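You operate a simulated robot arm through the tools that you are given. There is no shell and no other tool. Be economical: measure what you need, move in short steps, check, and stop when the job is done.

Carry out the task below with a simulated robot arm. There is one attempt and no reset: what you move stays moved.

TASK
Turn the dial of the bag sealer to 2.
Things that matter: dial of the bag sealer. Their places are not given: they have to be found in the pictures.

It is judged by the outcome, as a careful person would: the job done as asked, and still so three seconds after it is handed in. It fails if anything else is knocked over, pushed out of place, dropped, spilled or broken.

THE ROBOT
A 6-joint arm with a two-finger parallel gripper, fixed in place. Base frame: the origin is at the foot of the arm, x ahead of it, y to its left, z up. Lengths are in mm, angles in rad, forces in N, time in s.
Its first joint turns from -1.152 to 1.152 rad. Payload 2.7 kg.
Tool frame: the origin (TCP) lies between the finger pads and is the grasp point; the fingertips stand 23 mm ahead of it; z points along the fingers, y is the line along which they close. The gripper opens to 94 mm. The fingers are 38 mm wide and 10 mm thick; the gripper's body (54 by 96 mm) begins 39 mm behind the TCP.
Orientation is that of the tool frame in the base frame, as [roll, pitch, yaw] about the fixed x, y, z axes, in that order (R = Rz(yaw) Ry(pitch) Rx(roll)). With the fingers straight down and closing along the base's y, the tool's x points along the base's -x, its y along +y and its z along -z.

THE INTERFACE
- The arm moves only by the tool send_rows. Its argument "rows" is a list of rows, each an object of numbers (a shift or turn left out is 0, a gripper value left out holds the last): "x", "y", "z": the shift along the tool's x, y, z in mm; "ax", "ay", "az": the turn, a rotation vector about the tool's x, y, z in rad. In form: [{"x": .., "y": .., "z": .., "ax": .., "ay": .., "az": ..}, ...]. A call has 1 to 10 rows; each row is the pose to reach, as a shift and turn from the pose commanded when the call began, along the tool's axes at that moment. "gripper" is the finger opening in mm, from 0 to 94, set as the call begins (left out, the last holds). A row lasts 0.2 s, in which the tool goes at most 50 mm and 0.15 rad; a call with a longer step from one row to the next is refused whole, and so is a gripper value outside its range. A pose out of reach is approached as far as the arm can. The call stops where the force on the tool passes 40 N (or 10 N more than at its start, if that is more) or the arm is blocked; 0.2 s more then pass. The fingers move at their own pace (about 45 mm/s each) and stop on an object; they squeeze with about 23 N. The grip force told is the motor's: it shows also when the fingers shut on nothing. Time passes only in rows, and 0.2 s behind the last, so rows that repeat a pose let the fingers close. It gives the time, the measured TCP pose, the force on the tool (base axes), the opening and the grip force at its end, in the units of the frame above (readings bear some noise).
- Cameras (640 x 400 px; columns grow to the right, rows downward): "scene" is fixed at [88.5, -440.3, 1423.9]; the picture's right is [0.64, -0.76, 0.00], its down [-0.31, -0.26, -0.91] and it looks along [0.70, 0.59, -0.41] (base axes); focal length 360 px, centre (320, 200). "wrist" rides on the gripper at [-39, 0, -44] in the tool frame; the picture's right is [0.00, -1.00, 0.00], its down [0.97, 0.00, -0.24] and it looks along [0.24, 0.00, 0.97] (tool axes); focal length 218 px, centre (320, 200).
- camera(camera): a new picture of that camera. No time passes.
- measure_at(camera, pixels): for up to 12 pixels [column, row] of the newest picture of that camera ("zoom" is the newest enlarged one), the place [x, y, z] in the base frame of the surface seen there, good to about 2 mm. No time passes.
- close_up(camera, box): a new picture of the part [left, top, right, bottom] of that camera's present view, enlarged. No time passes.
- finish_job(): hands the job in; it is judged then, once.

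Work in short steps. Measure before you move; look again where a grasp or a placing could have gone wrong, and mend it. You have 60 turns and 30 pictures in all, the two below and enlarged ones among them. Open the gripper and draw the arm clear of the work before you hand the job in, unless the task says otherwise; then end with one line.

The tools are called after ">>>" as a command line: name --argument value ..., lists and objects as JSON in quotes. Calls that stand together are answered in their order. send_rows: Moves the arm, as the interface text tells. Its arguments: {"type":"object","properties":{"rows":{"type":"array","items":{"type":"object","properties":{"x":{"type":"number"},"y":{"type":"number"},"z":{"type":"number"},"ax":{"type":"number"},"ay":{"type":"number"},"az":{"type":"number"}}}},"gripper":{"type":"number"}},"required":["rows"]} The other tools are called the same way: camera (camera) takes a picture; measure_at (camera, pixels) gives the place of the surface under pixels of a picture; close_up (camera, box) takes an enlarged picture of a part of a camera's view; finish_job () hands the job in.

At the start:

```text
t: 0.0
ee_pos: [354.9, -60.8, 1261.6]
tcp_rot: [3.141, -0.001, 3.141]
ft_force: [0.0, 0.1, 0.3]
opening: 94.1
gripper_force: 0.1
```

scene: 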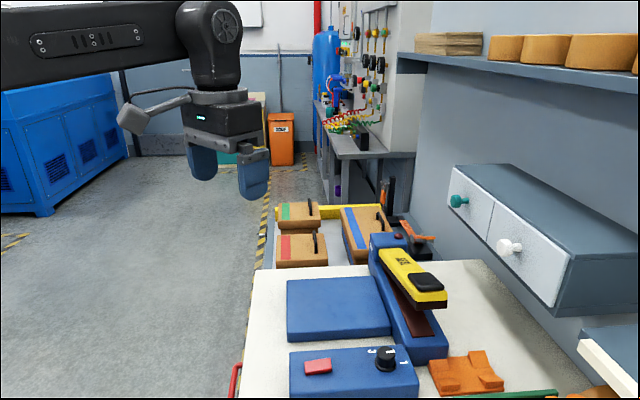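
wrist: 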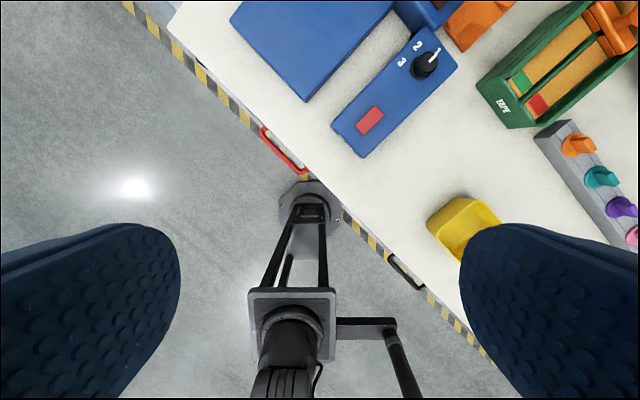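

The dial sits near wrist pixel (426,65) and scene pixel (386,358). I take enlarged views of it to read its marks.

>>> close_up --camera "scene" --box '[340, 330, 436, 390]'

>>> close_up --camera "wrist" --box '[370, 20, 482, 90]'

>>> measure_at --camera "wrist" --pixels '[[418, 46], [402, 62], [434, 54], [425, 66], [457, 66], [370, 120], [365, 155], [335, 125]]'

>>> measure_at --camera "scene" --pixels '[[386, 350], [386, 365], [372, 351], [403, 363], [391, 352], [290, 352], [292, 395], [418, 388]]'

```text
6.67 times, centred on (388, 360) of scene
```

zoom: 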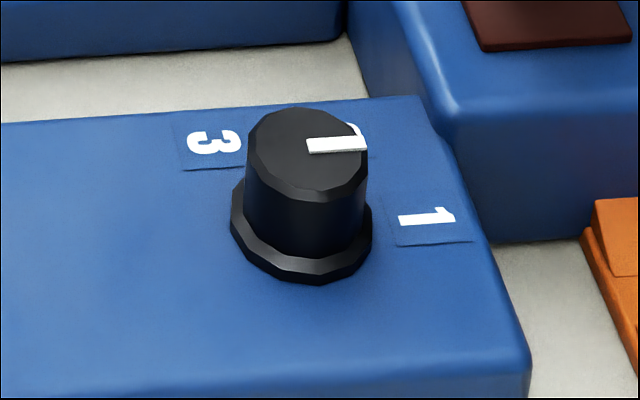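

```text
5.71 times, centred on (426, 55) of wrist
```

zoom: 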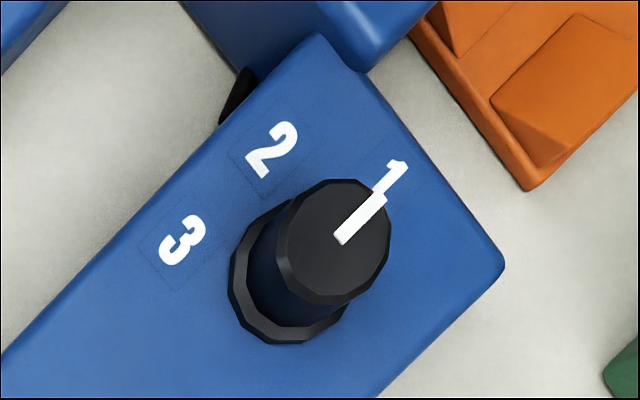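

```text
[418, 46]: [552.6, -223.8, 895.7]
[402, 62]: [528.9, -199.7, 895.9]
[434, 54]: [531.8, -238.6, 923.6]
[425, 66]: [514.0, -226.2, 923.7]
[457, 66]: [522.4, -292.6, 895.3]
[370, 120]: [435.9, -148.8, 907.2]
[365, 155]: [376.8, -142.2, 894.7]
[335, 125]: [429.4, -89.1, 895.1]
```

```text
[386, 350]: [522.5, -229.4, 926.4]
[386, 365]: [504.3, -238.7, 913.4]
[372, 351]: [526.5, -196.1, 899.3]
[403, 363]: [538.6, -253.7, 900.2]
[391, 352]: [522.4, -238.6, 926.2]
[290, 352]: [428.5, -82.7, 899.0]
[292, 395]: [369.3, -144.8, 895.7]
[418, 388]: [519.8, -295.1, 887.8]
```

I measure dial centre, pointer and the numbers in the newest enlarged (wrist) view.

>>> measure_at --camera "zoom" --pixels '[[340, 240], [379, 199], [280, 240], [386, 255], [340, 183], [325, 300], [272, 152], [181, 240], [389, 177], [240, 320], [235, 262], [300, 338]]'

```text
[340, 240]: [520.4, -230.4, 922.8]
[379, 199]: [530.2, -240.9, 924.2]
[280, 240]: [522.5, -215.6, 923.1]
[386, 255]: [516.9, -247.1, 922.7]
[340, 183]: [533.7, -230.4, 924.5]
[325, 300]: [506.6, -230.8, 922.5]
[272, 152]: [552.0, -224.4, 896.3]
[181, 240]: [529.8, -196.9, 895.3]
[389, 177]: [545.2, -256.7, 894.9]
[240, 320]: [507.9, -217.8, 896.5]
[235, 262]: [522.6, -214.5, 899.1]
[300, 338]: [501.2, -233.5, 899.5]
```

Dial top centre is about (520,-230.5,924), pointer at −47°, "2" at about +12°. I check the heights of the neighbours before coming down.

>>> measure_at --camera "scene" --pixels '[[430, 300], [446, 300], [425, 280], [400, 260], [445, 350], [410, 358], [398, 345], [460, 365], [490, 360], [370, 320], [500, 385], [390, 335]]'

>>> send_rows --rows '[{"x": 0, "y": 0, "z": 0}, {"x": -40, "y": -20}, {"x": -75, "y": -55}, {"x": -105, "y": -95}, {"x": -125, "y": -130}, {"x": -145, "y": -155}, {"x": -165.4, "y": -169.7}]' --gripper 56

```text
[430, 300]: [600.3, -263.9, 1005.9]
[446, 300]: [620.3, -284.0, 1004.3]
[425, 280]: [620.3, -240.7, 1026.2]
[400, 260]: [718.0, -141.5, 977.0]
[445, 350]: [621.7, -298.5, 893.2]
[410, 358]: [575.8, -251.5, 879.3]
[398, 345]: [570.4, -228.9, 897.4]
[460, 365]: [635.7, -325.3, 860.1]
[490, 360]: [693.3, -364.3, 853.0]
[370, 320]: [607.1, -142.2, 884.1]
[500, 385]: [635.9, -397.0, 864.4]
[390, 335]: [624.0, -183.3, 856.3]
```

```text
t: 1.6
ee_pos: [482.9, -216.4, 1241.7]
tcp_rot: [3.141, 0.0, 3.141]
ft_force: [0.2, 0.4, 0.0]
opening: 56.2
gripper_force: 0.0
out of reach, approached as far as the arm can: row 6, 7
```

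At that height the reach ends at x≈483, so the rest goes lower down. The yellow lever (z≈1005) is close, so I measure its near edge.

>>> camera --camera "wrist"

>>> camera --camera "scene"

>>> measure_at --camera "scene" --pixels '[[412, 303], [416, 300], [405, 292], [395, 278], [383, 258], [446, 296], [411, 296], [440, 276], [415, 335], [424, 330]]'

```text
25 pictures are left
```

wrist: 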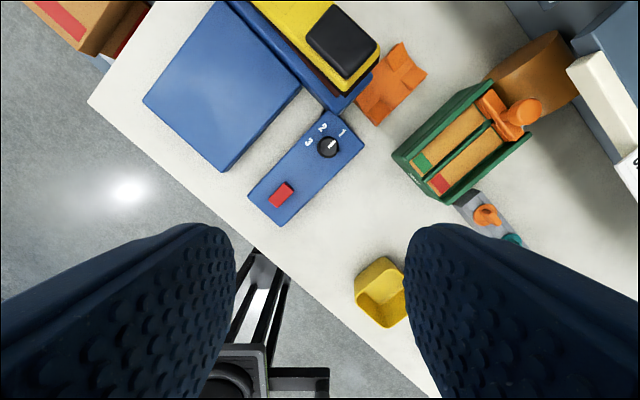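

```text
24 pictures are left
```

scene: 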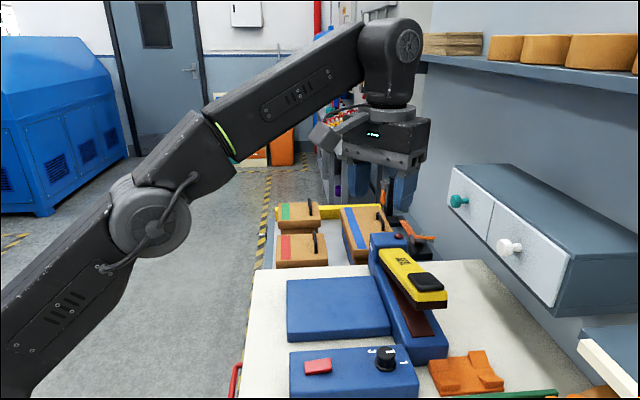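

```text
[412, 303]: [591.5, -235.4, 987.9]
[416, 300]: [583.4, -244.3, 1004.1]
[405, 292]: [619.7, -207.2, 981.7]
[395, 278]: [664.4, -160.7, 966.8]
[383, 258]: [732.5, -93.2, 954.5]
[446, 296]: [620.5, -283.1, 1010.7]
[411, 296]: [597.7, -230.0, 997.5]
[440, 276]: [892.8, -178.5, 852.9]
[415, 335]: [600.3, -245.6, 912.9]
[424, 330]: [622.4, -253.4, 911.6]
```

A grey piece sticks out beside the gripper at scene (325,138), so I look at it closer to know its clearance.

>>> close_up --camera "scene" --box '[290, 80, 450, 220]'

>>> measure_at --camera "scene" --pixels '[[318, 135], [328, 148], [345, 130], [360, 113], [350, 140], [385, 155], [425, 155], [428, 125], [388, 110], [338, 124], [345, 155]]'

```text
2.86 times, centred on (370, 150) of scene
```

zoom: 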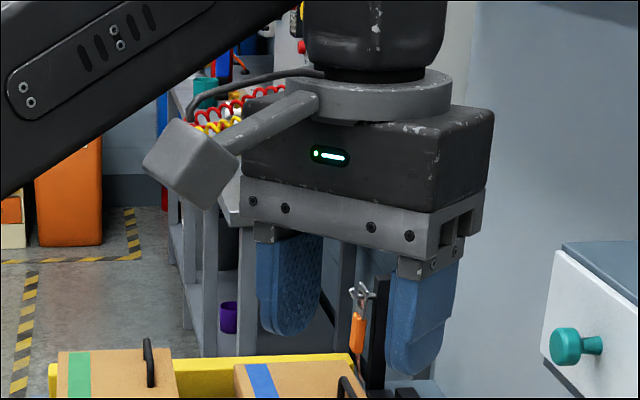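

```text
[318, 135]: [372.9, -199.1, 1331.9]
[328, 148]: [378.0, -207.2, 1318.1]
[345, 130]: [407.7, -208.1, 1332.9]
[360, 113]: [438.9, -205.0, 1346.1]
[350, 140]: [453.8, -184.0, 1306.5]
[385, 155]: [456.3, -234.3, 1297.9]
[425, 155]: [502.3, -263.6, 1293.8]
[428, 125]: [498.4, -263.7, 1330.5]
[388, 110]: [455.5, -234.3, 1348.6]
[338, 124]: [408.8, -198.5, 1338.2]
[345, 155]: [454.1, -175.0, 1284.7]
```

The grey piece points away from the lever (base −x). I go down to z≈1050 over the dial and turn the tool by −41° so the gripper's thin side faces the lever during the whole turn.

>>> send_rows --rows '[{"z": 40, "az": 0.12}, {"z": 80, "az": 0.24}, {"z": 120, "x": -8, "y": -4, "az": 0.36}, {"z": 150, "x": -20, "y": -8, "az": 0.48}, {"z": 170, "x": -30, "y": -12, "az": 0.6}, {"z": 180, "x": -37.1, "y": -14.1, "az": 0.716}, {"z": 180, "x": -37.1, "y": -14.1, "az": 0.716}]'

>>> camera --camera "wrist"

```text
t: 3.2
ee_pos: [520.3, -227.7, 1062.4]
tcp_rot: [-3.141, 0.001, 2.426]
ft_force: [0.1, 0.2, 0.2]
opening: 56.0
gripper_force: 0.0
```

```text
22 pictures are left
```

wrist: 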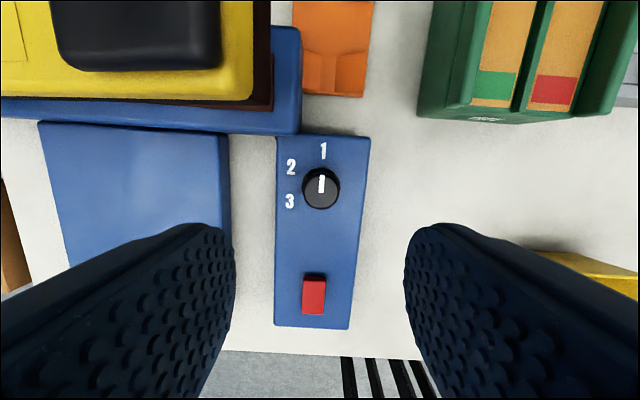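

The view is clear now: dial at (321,187), lever edge at (130,98). I measure the dial, marks and lever more finely.

>>> close_up --camera "wrist" --box '[272, 132, 368, 222]'

>>> measure_at --camera "wrist" --pixels '[[321, 170], [321, 204], [304, 187], [339, 187], [321, 179], [321, 191], [291, 167], [289, 201], [324, 150], [250, 95], [150, 95], [290, 60]]'

```text
4.44 times, centred on (320, 177) of wrist
```

zoom: 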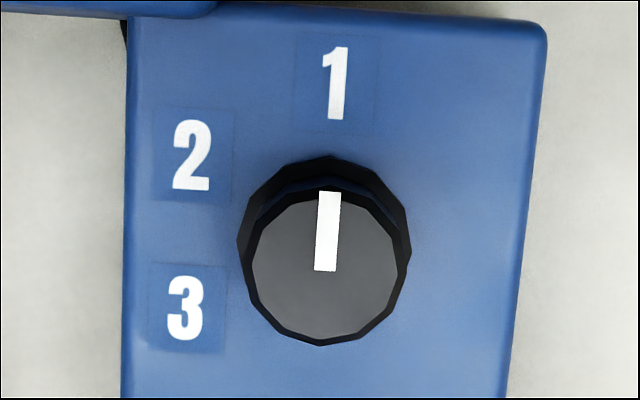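

```text
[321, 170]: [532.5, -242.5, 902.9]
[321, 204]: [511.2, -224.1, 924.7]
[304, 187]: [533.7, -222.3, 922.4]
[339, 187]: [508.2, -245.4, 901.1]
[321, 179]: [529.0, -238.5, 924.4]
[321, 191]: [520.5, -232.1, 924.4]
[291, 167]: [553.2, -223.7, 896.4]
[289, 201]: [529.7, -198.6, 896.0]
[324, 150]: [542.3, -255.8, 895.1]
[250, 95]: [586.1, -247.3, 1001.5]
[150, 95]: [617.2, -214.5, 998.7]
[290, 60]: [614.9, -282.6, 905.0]
```

>>> measure_at --camera "zoom" --pixels '[[327, 195], [327, 335], [255, 267], [396, 267], [326, 267], [328, 197], [335, 82], [191, 156], [185, 309]]'

```text
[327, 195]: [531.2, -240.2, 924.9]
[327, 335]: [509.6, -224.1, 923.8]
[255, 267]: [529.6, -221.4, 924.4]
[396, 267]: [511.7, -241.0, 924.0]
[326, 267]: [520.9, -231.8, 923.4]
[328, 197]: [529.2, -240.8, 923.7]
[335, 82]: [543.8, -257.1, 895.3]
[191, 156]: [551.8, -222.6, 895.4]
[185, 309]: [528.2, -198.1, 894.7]
```

Dial axis is (520.5,−231.7); "2" is at about +14…16°, the pointer at −46°, so the turn is about 61° counter-clockwise. I centre and go down most of the way.

>>> send_rows --rows '[{"x": -2.8, "y": -2.9, "z": 30}, {"x": -2.8, "y": -2.9, "z": 60}, {"x": -2.8, "y": -2.9, "z": 85}, {"x": -2.8, "y": -2.9, "z": 100}, {"x": -2.8, "y": -2.9, "z": 100}]'

>>> camera --camera "scene"

```text
t: 4.4
ee_pos: [519.2, -231.7, 959.7]
tcp_rot: [3.14, 0.001, 2.425]
ft_force: [-0.8, 0.2, 0.2]
opening: 56.1
gripper_force: 0.1
```

```text
20 pictures are left
```

scene: 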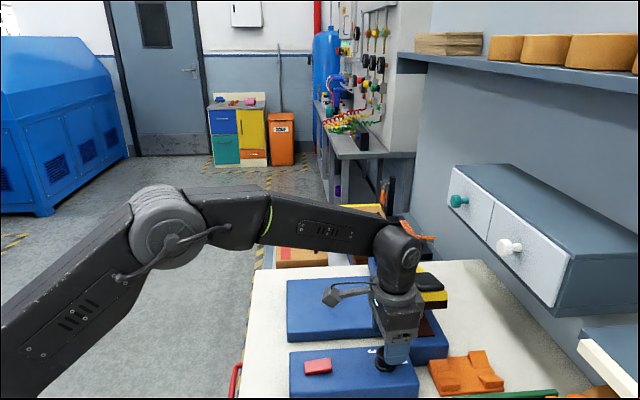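

Clear so far. I go down 28 mm so the tips stand at z≈909, then close on the knob.

>>> send_rows --rows '[{"x": -1, "z": 10}, {"x": -1, "z": 20}, {"x": -1, "z": 28}, {"x": -1, "z": 28}]'

>>> send_rows --rows '[{}, {}, {}, {}]' --gripper 0

>>> close_up --camera "scene" --box '[310, 260, 470, 390]'

```text
t: 5.4
ee_pos: [521.7, -231.5, 932.2]
tcp_rot: [-3.141, -0.002, 2.427]
ft_force: [0.7, 0.1, 0.0]
opening: 55.9
gripper_force: 0.1
```

```text
t: 6.4
ee_pos: [521.6, -232.2, 933.1]
tcp_rot: [-3.141, -0.001, 2.426]
ft_force: [1.9, 1.9, -2.2]
opening: 31.6
gripper_force: 45.1
```

```text
3.08 times, centred on (390, 325) of scene
```

zoom: 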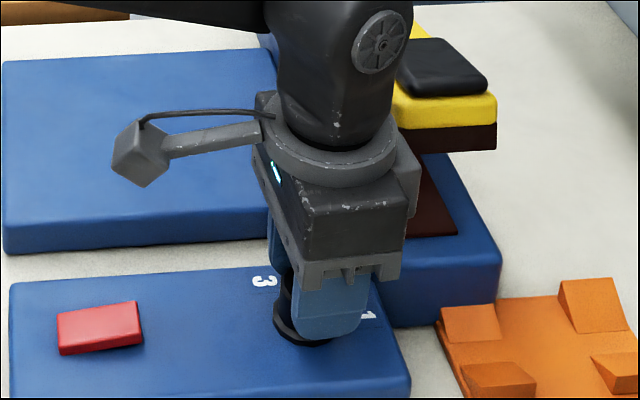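

The knob is held (opening 31.6). I turn it counter-clockwise from above (negative az) by 1.06 rad.

>>> send_rows --rows '[{"az": -0.12}, {"az": -0.24}, {"az": -0.36}, {"az": -0.48}, {"az": -0.6}, {"az": -0.72}, {"az": -0.84}, {"az": -0.95}, {"az": -1.06}, {"az": -1.06}]'

>>> close_up --camera "scene" --box '[310, 260, 470, 390]'

```text
t: 8.6
ee_pos: [522.2, -227.8, 932.4]
tcp_rot: [3.136, -0.003, -2.794]
ft_force: [3.3, 22.3, -18.8]
opening: 31.6
gripper_force: 45.4
```

```text
3.08 times, centred on (390, 325) of scene
```

zoom: 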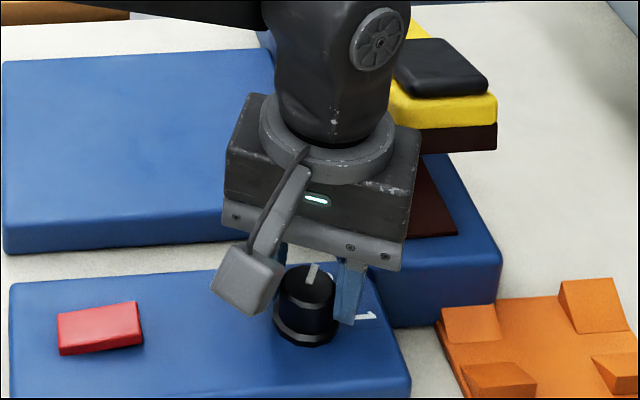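

The knob turned with the gripper. A side force of 22 N has built up, so I open in place, then rise and check.

>>> send_rows --rows '[{}, {}, {}]' --gripper 56

>>> send_rows --rows '[{"z": -15}, {"z": -35}, {"z": -70}, {"z": -110}, {"z": -130}, {"z": -130}]'

>>> close_up --camera "wrist" --box '[240, 110, 400, 240]'

```text
t: 9.4
ee_pos: [522.9, -231.6, 935.5]
tcp_rot: [-3.14, 0.001, -2.799]
ft_force: [0.0, -0.4, -0.6]
opening: 56.1
gripper_force: 0.0
```

```text
t: 10.8
ee_pos: [521.5, -230.4, 1067.1]
tcp_rot: [3.14, 0.0, -2.798]
ft_force: [0.7, -0.3, -0.7]
opening: 56.2
gripper_force: 0.1
```

```text
3.08 times, centred on (320, 175) of wrist
```

zoom: 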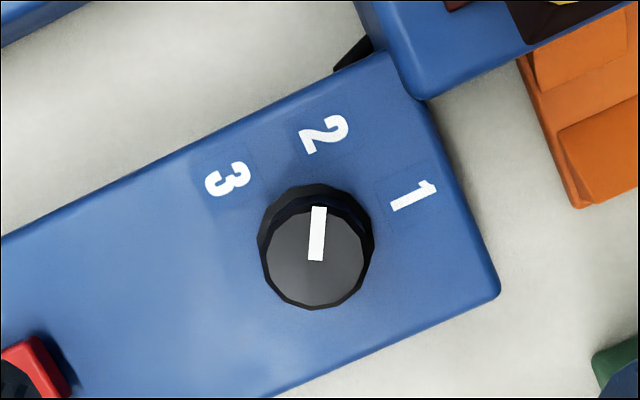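

>>> measure_at --camera "zoom" --pixels '[[316, 258], [319, 210], [316, 303], [268, 258], [362, 258], [326, 135], [413, 196], [227, 181], [30, 237], [300, 98]]'

>>> close_up --camera "scene" --box '[340, 330, 436, 390]'

```text
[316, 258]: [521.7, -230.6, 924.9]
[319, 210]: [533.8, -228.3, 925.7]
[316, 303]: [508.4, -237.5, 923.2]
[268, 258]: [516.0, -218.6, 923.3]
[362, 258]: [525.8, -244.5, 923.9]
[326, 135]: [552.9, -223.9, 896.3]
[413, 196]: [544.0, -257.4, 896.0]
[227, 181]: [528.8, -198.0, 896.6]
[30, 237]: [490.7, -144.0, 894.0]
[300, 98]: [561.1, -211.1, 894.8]
```

```text
6.67 times, centred on (388, 360) of scene
```

zoom: 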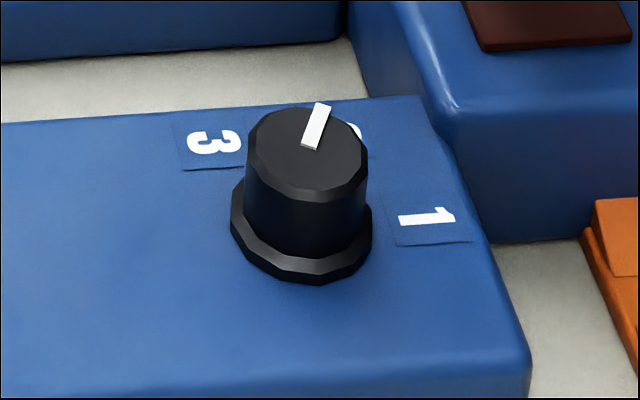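

The pointer is at about 15–16° against the "2" at 13–16°, so the dial is on 2. I draw the arm clear and look once more.

>>> send_rows --rows '[{"x": 10, "z": -20}, {"x": 40, "z": -50}, {"x": 75, "z": -80}, {"x": 110, "z": -110}, {"x": 145, "z": -140}, {"x": 160, "z": -150}, {"x": 160, "z": -150}]'

>>> camera --camera "scene"

```text
t: 12.4
ee_pos: [371.4, -285.8, 1212.9]
tcp_rot: [3.142, 0.0, -2.799]
ft_force: [0.3, 0.1, 0.3]
opening: 55.9
gripper_force: 0.1
```

```text
15 pictures are left
```

scene: 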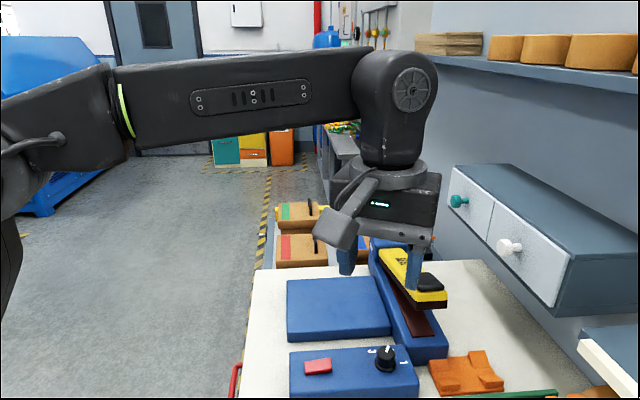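

The dial stays on 2, nothing else has moved and the arm is clear, so I hand the job in.

>>> finish_job

```text
The job is handed in.
```

The bag sealer's dial now points to 2, measured to within about 3° of the mark, and the last picture shows nothing else moved and the arm drawn clear.
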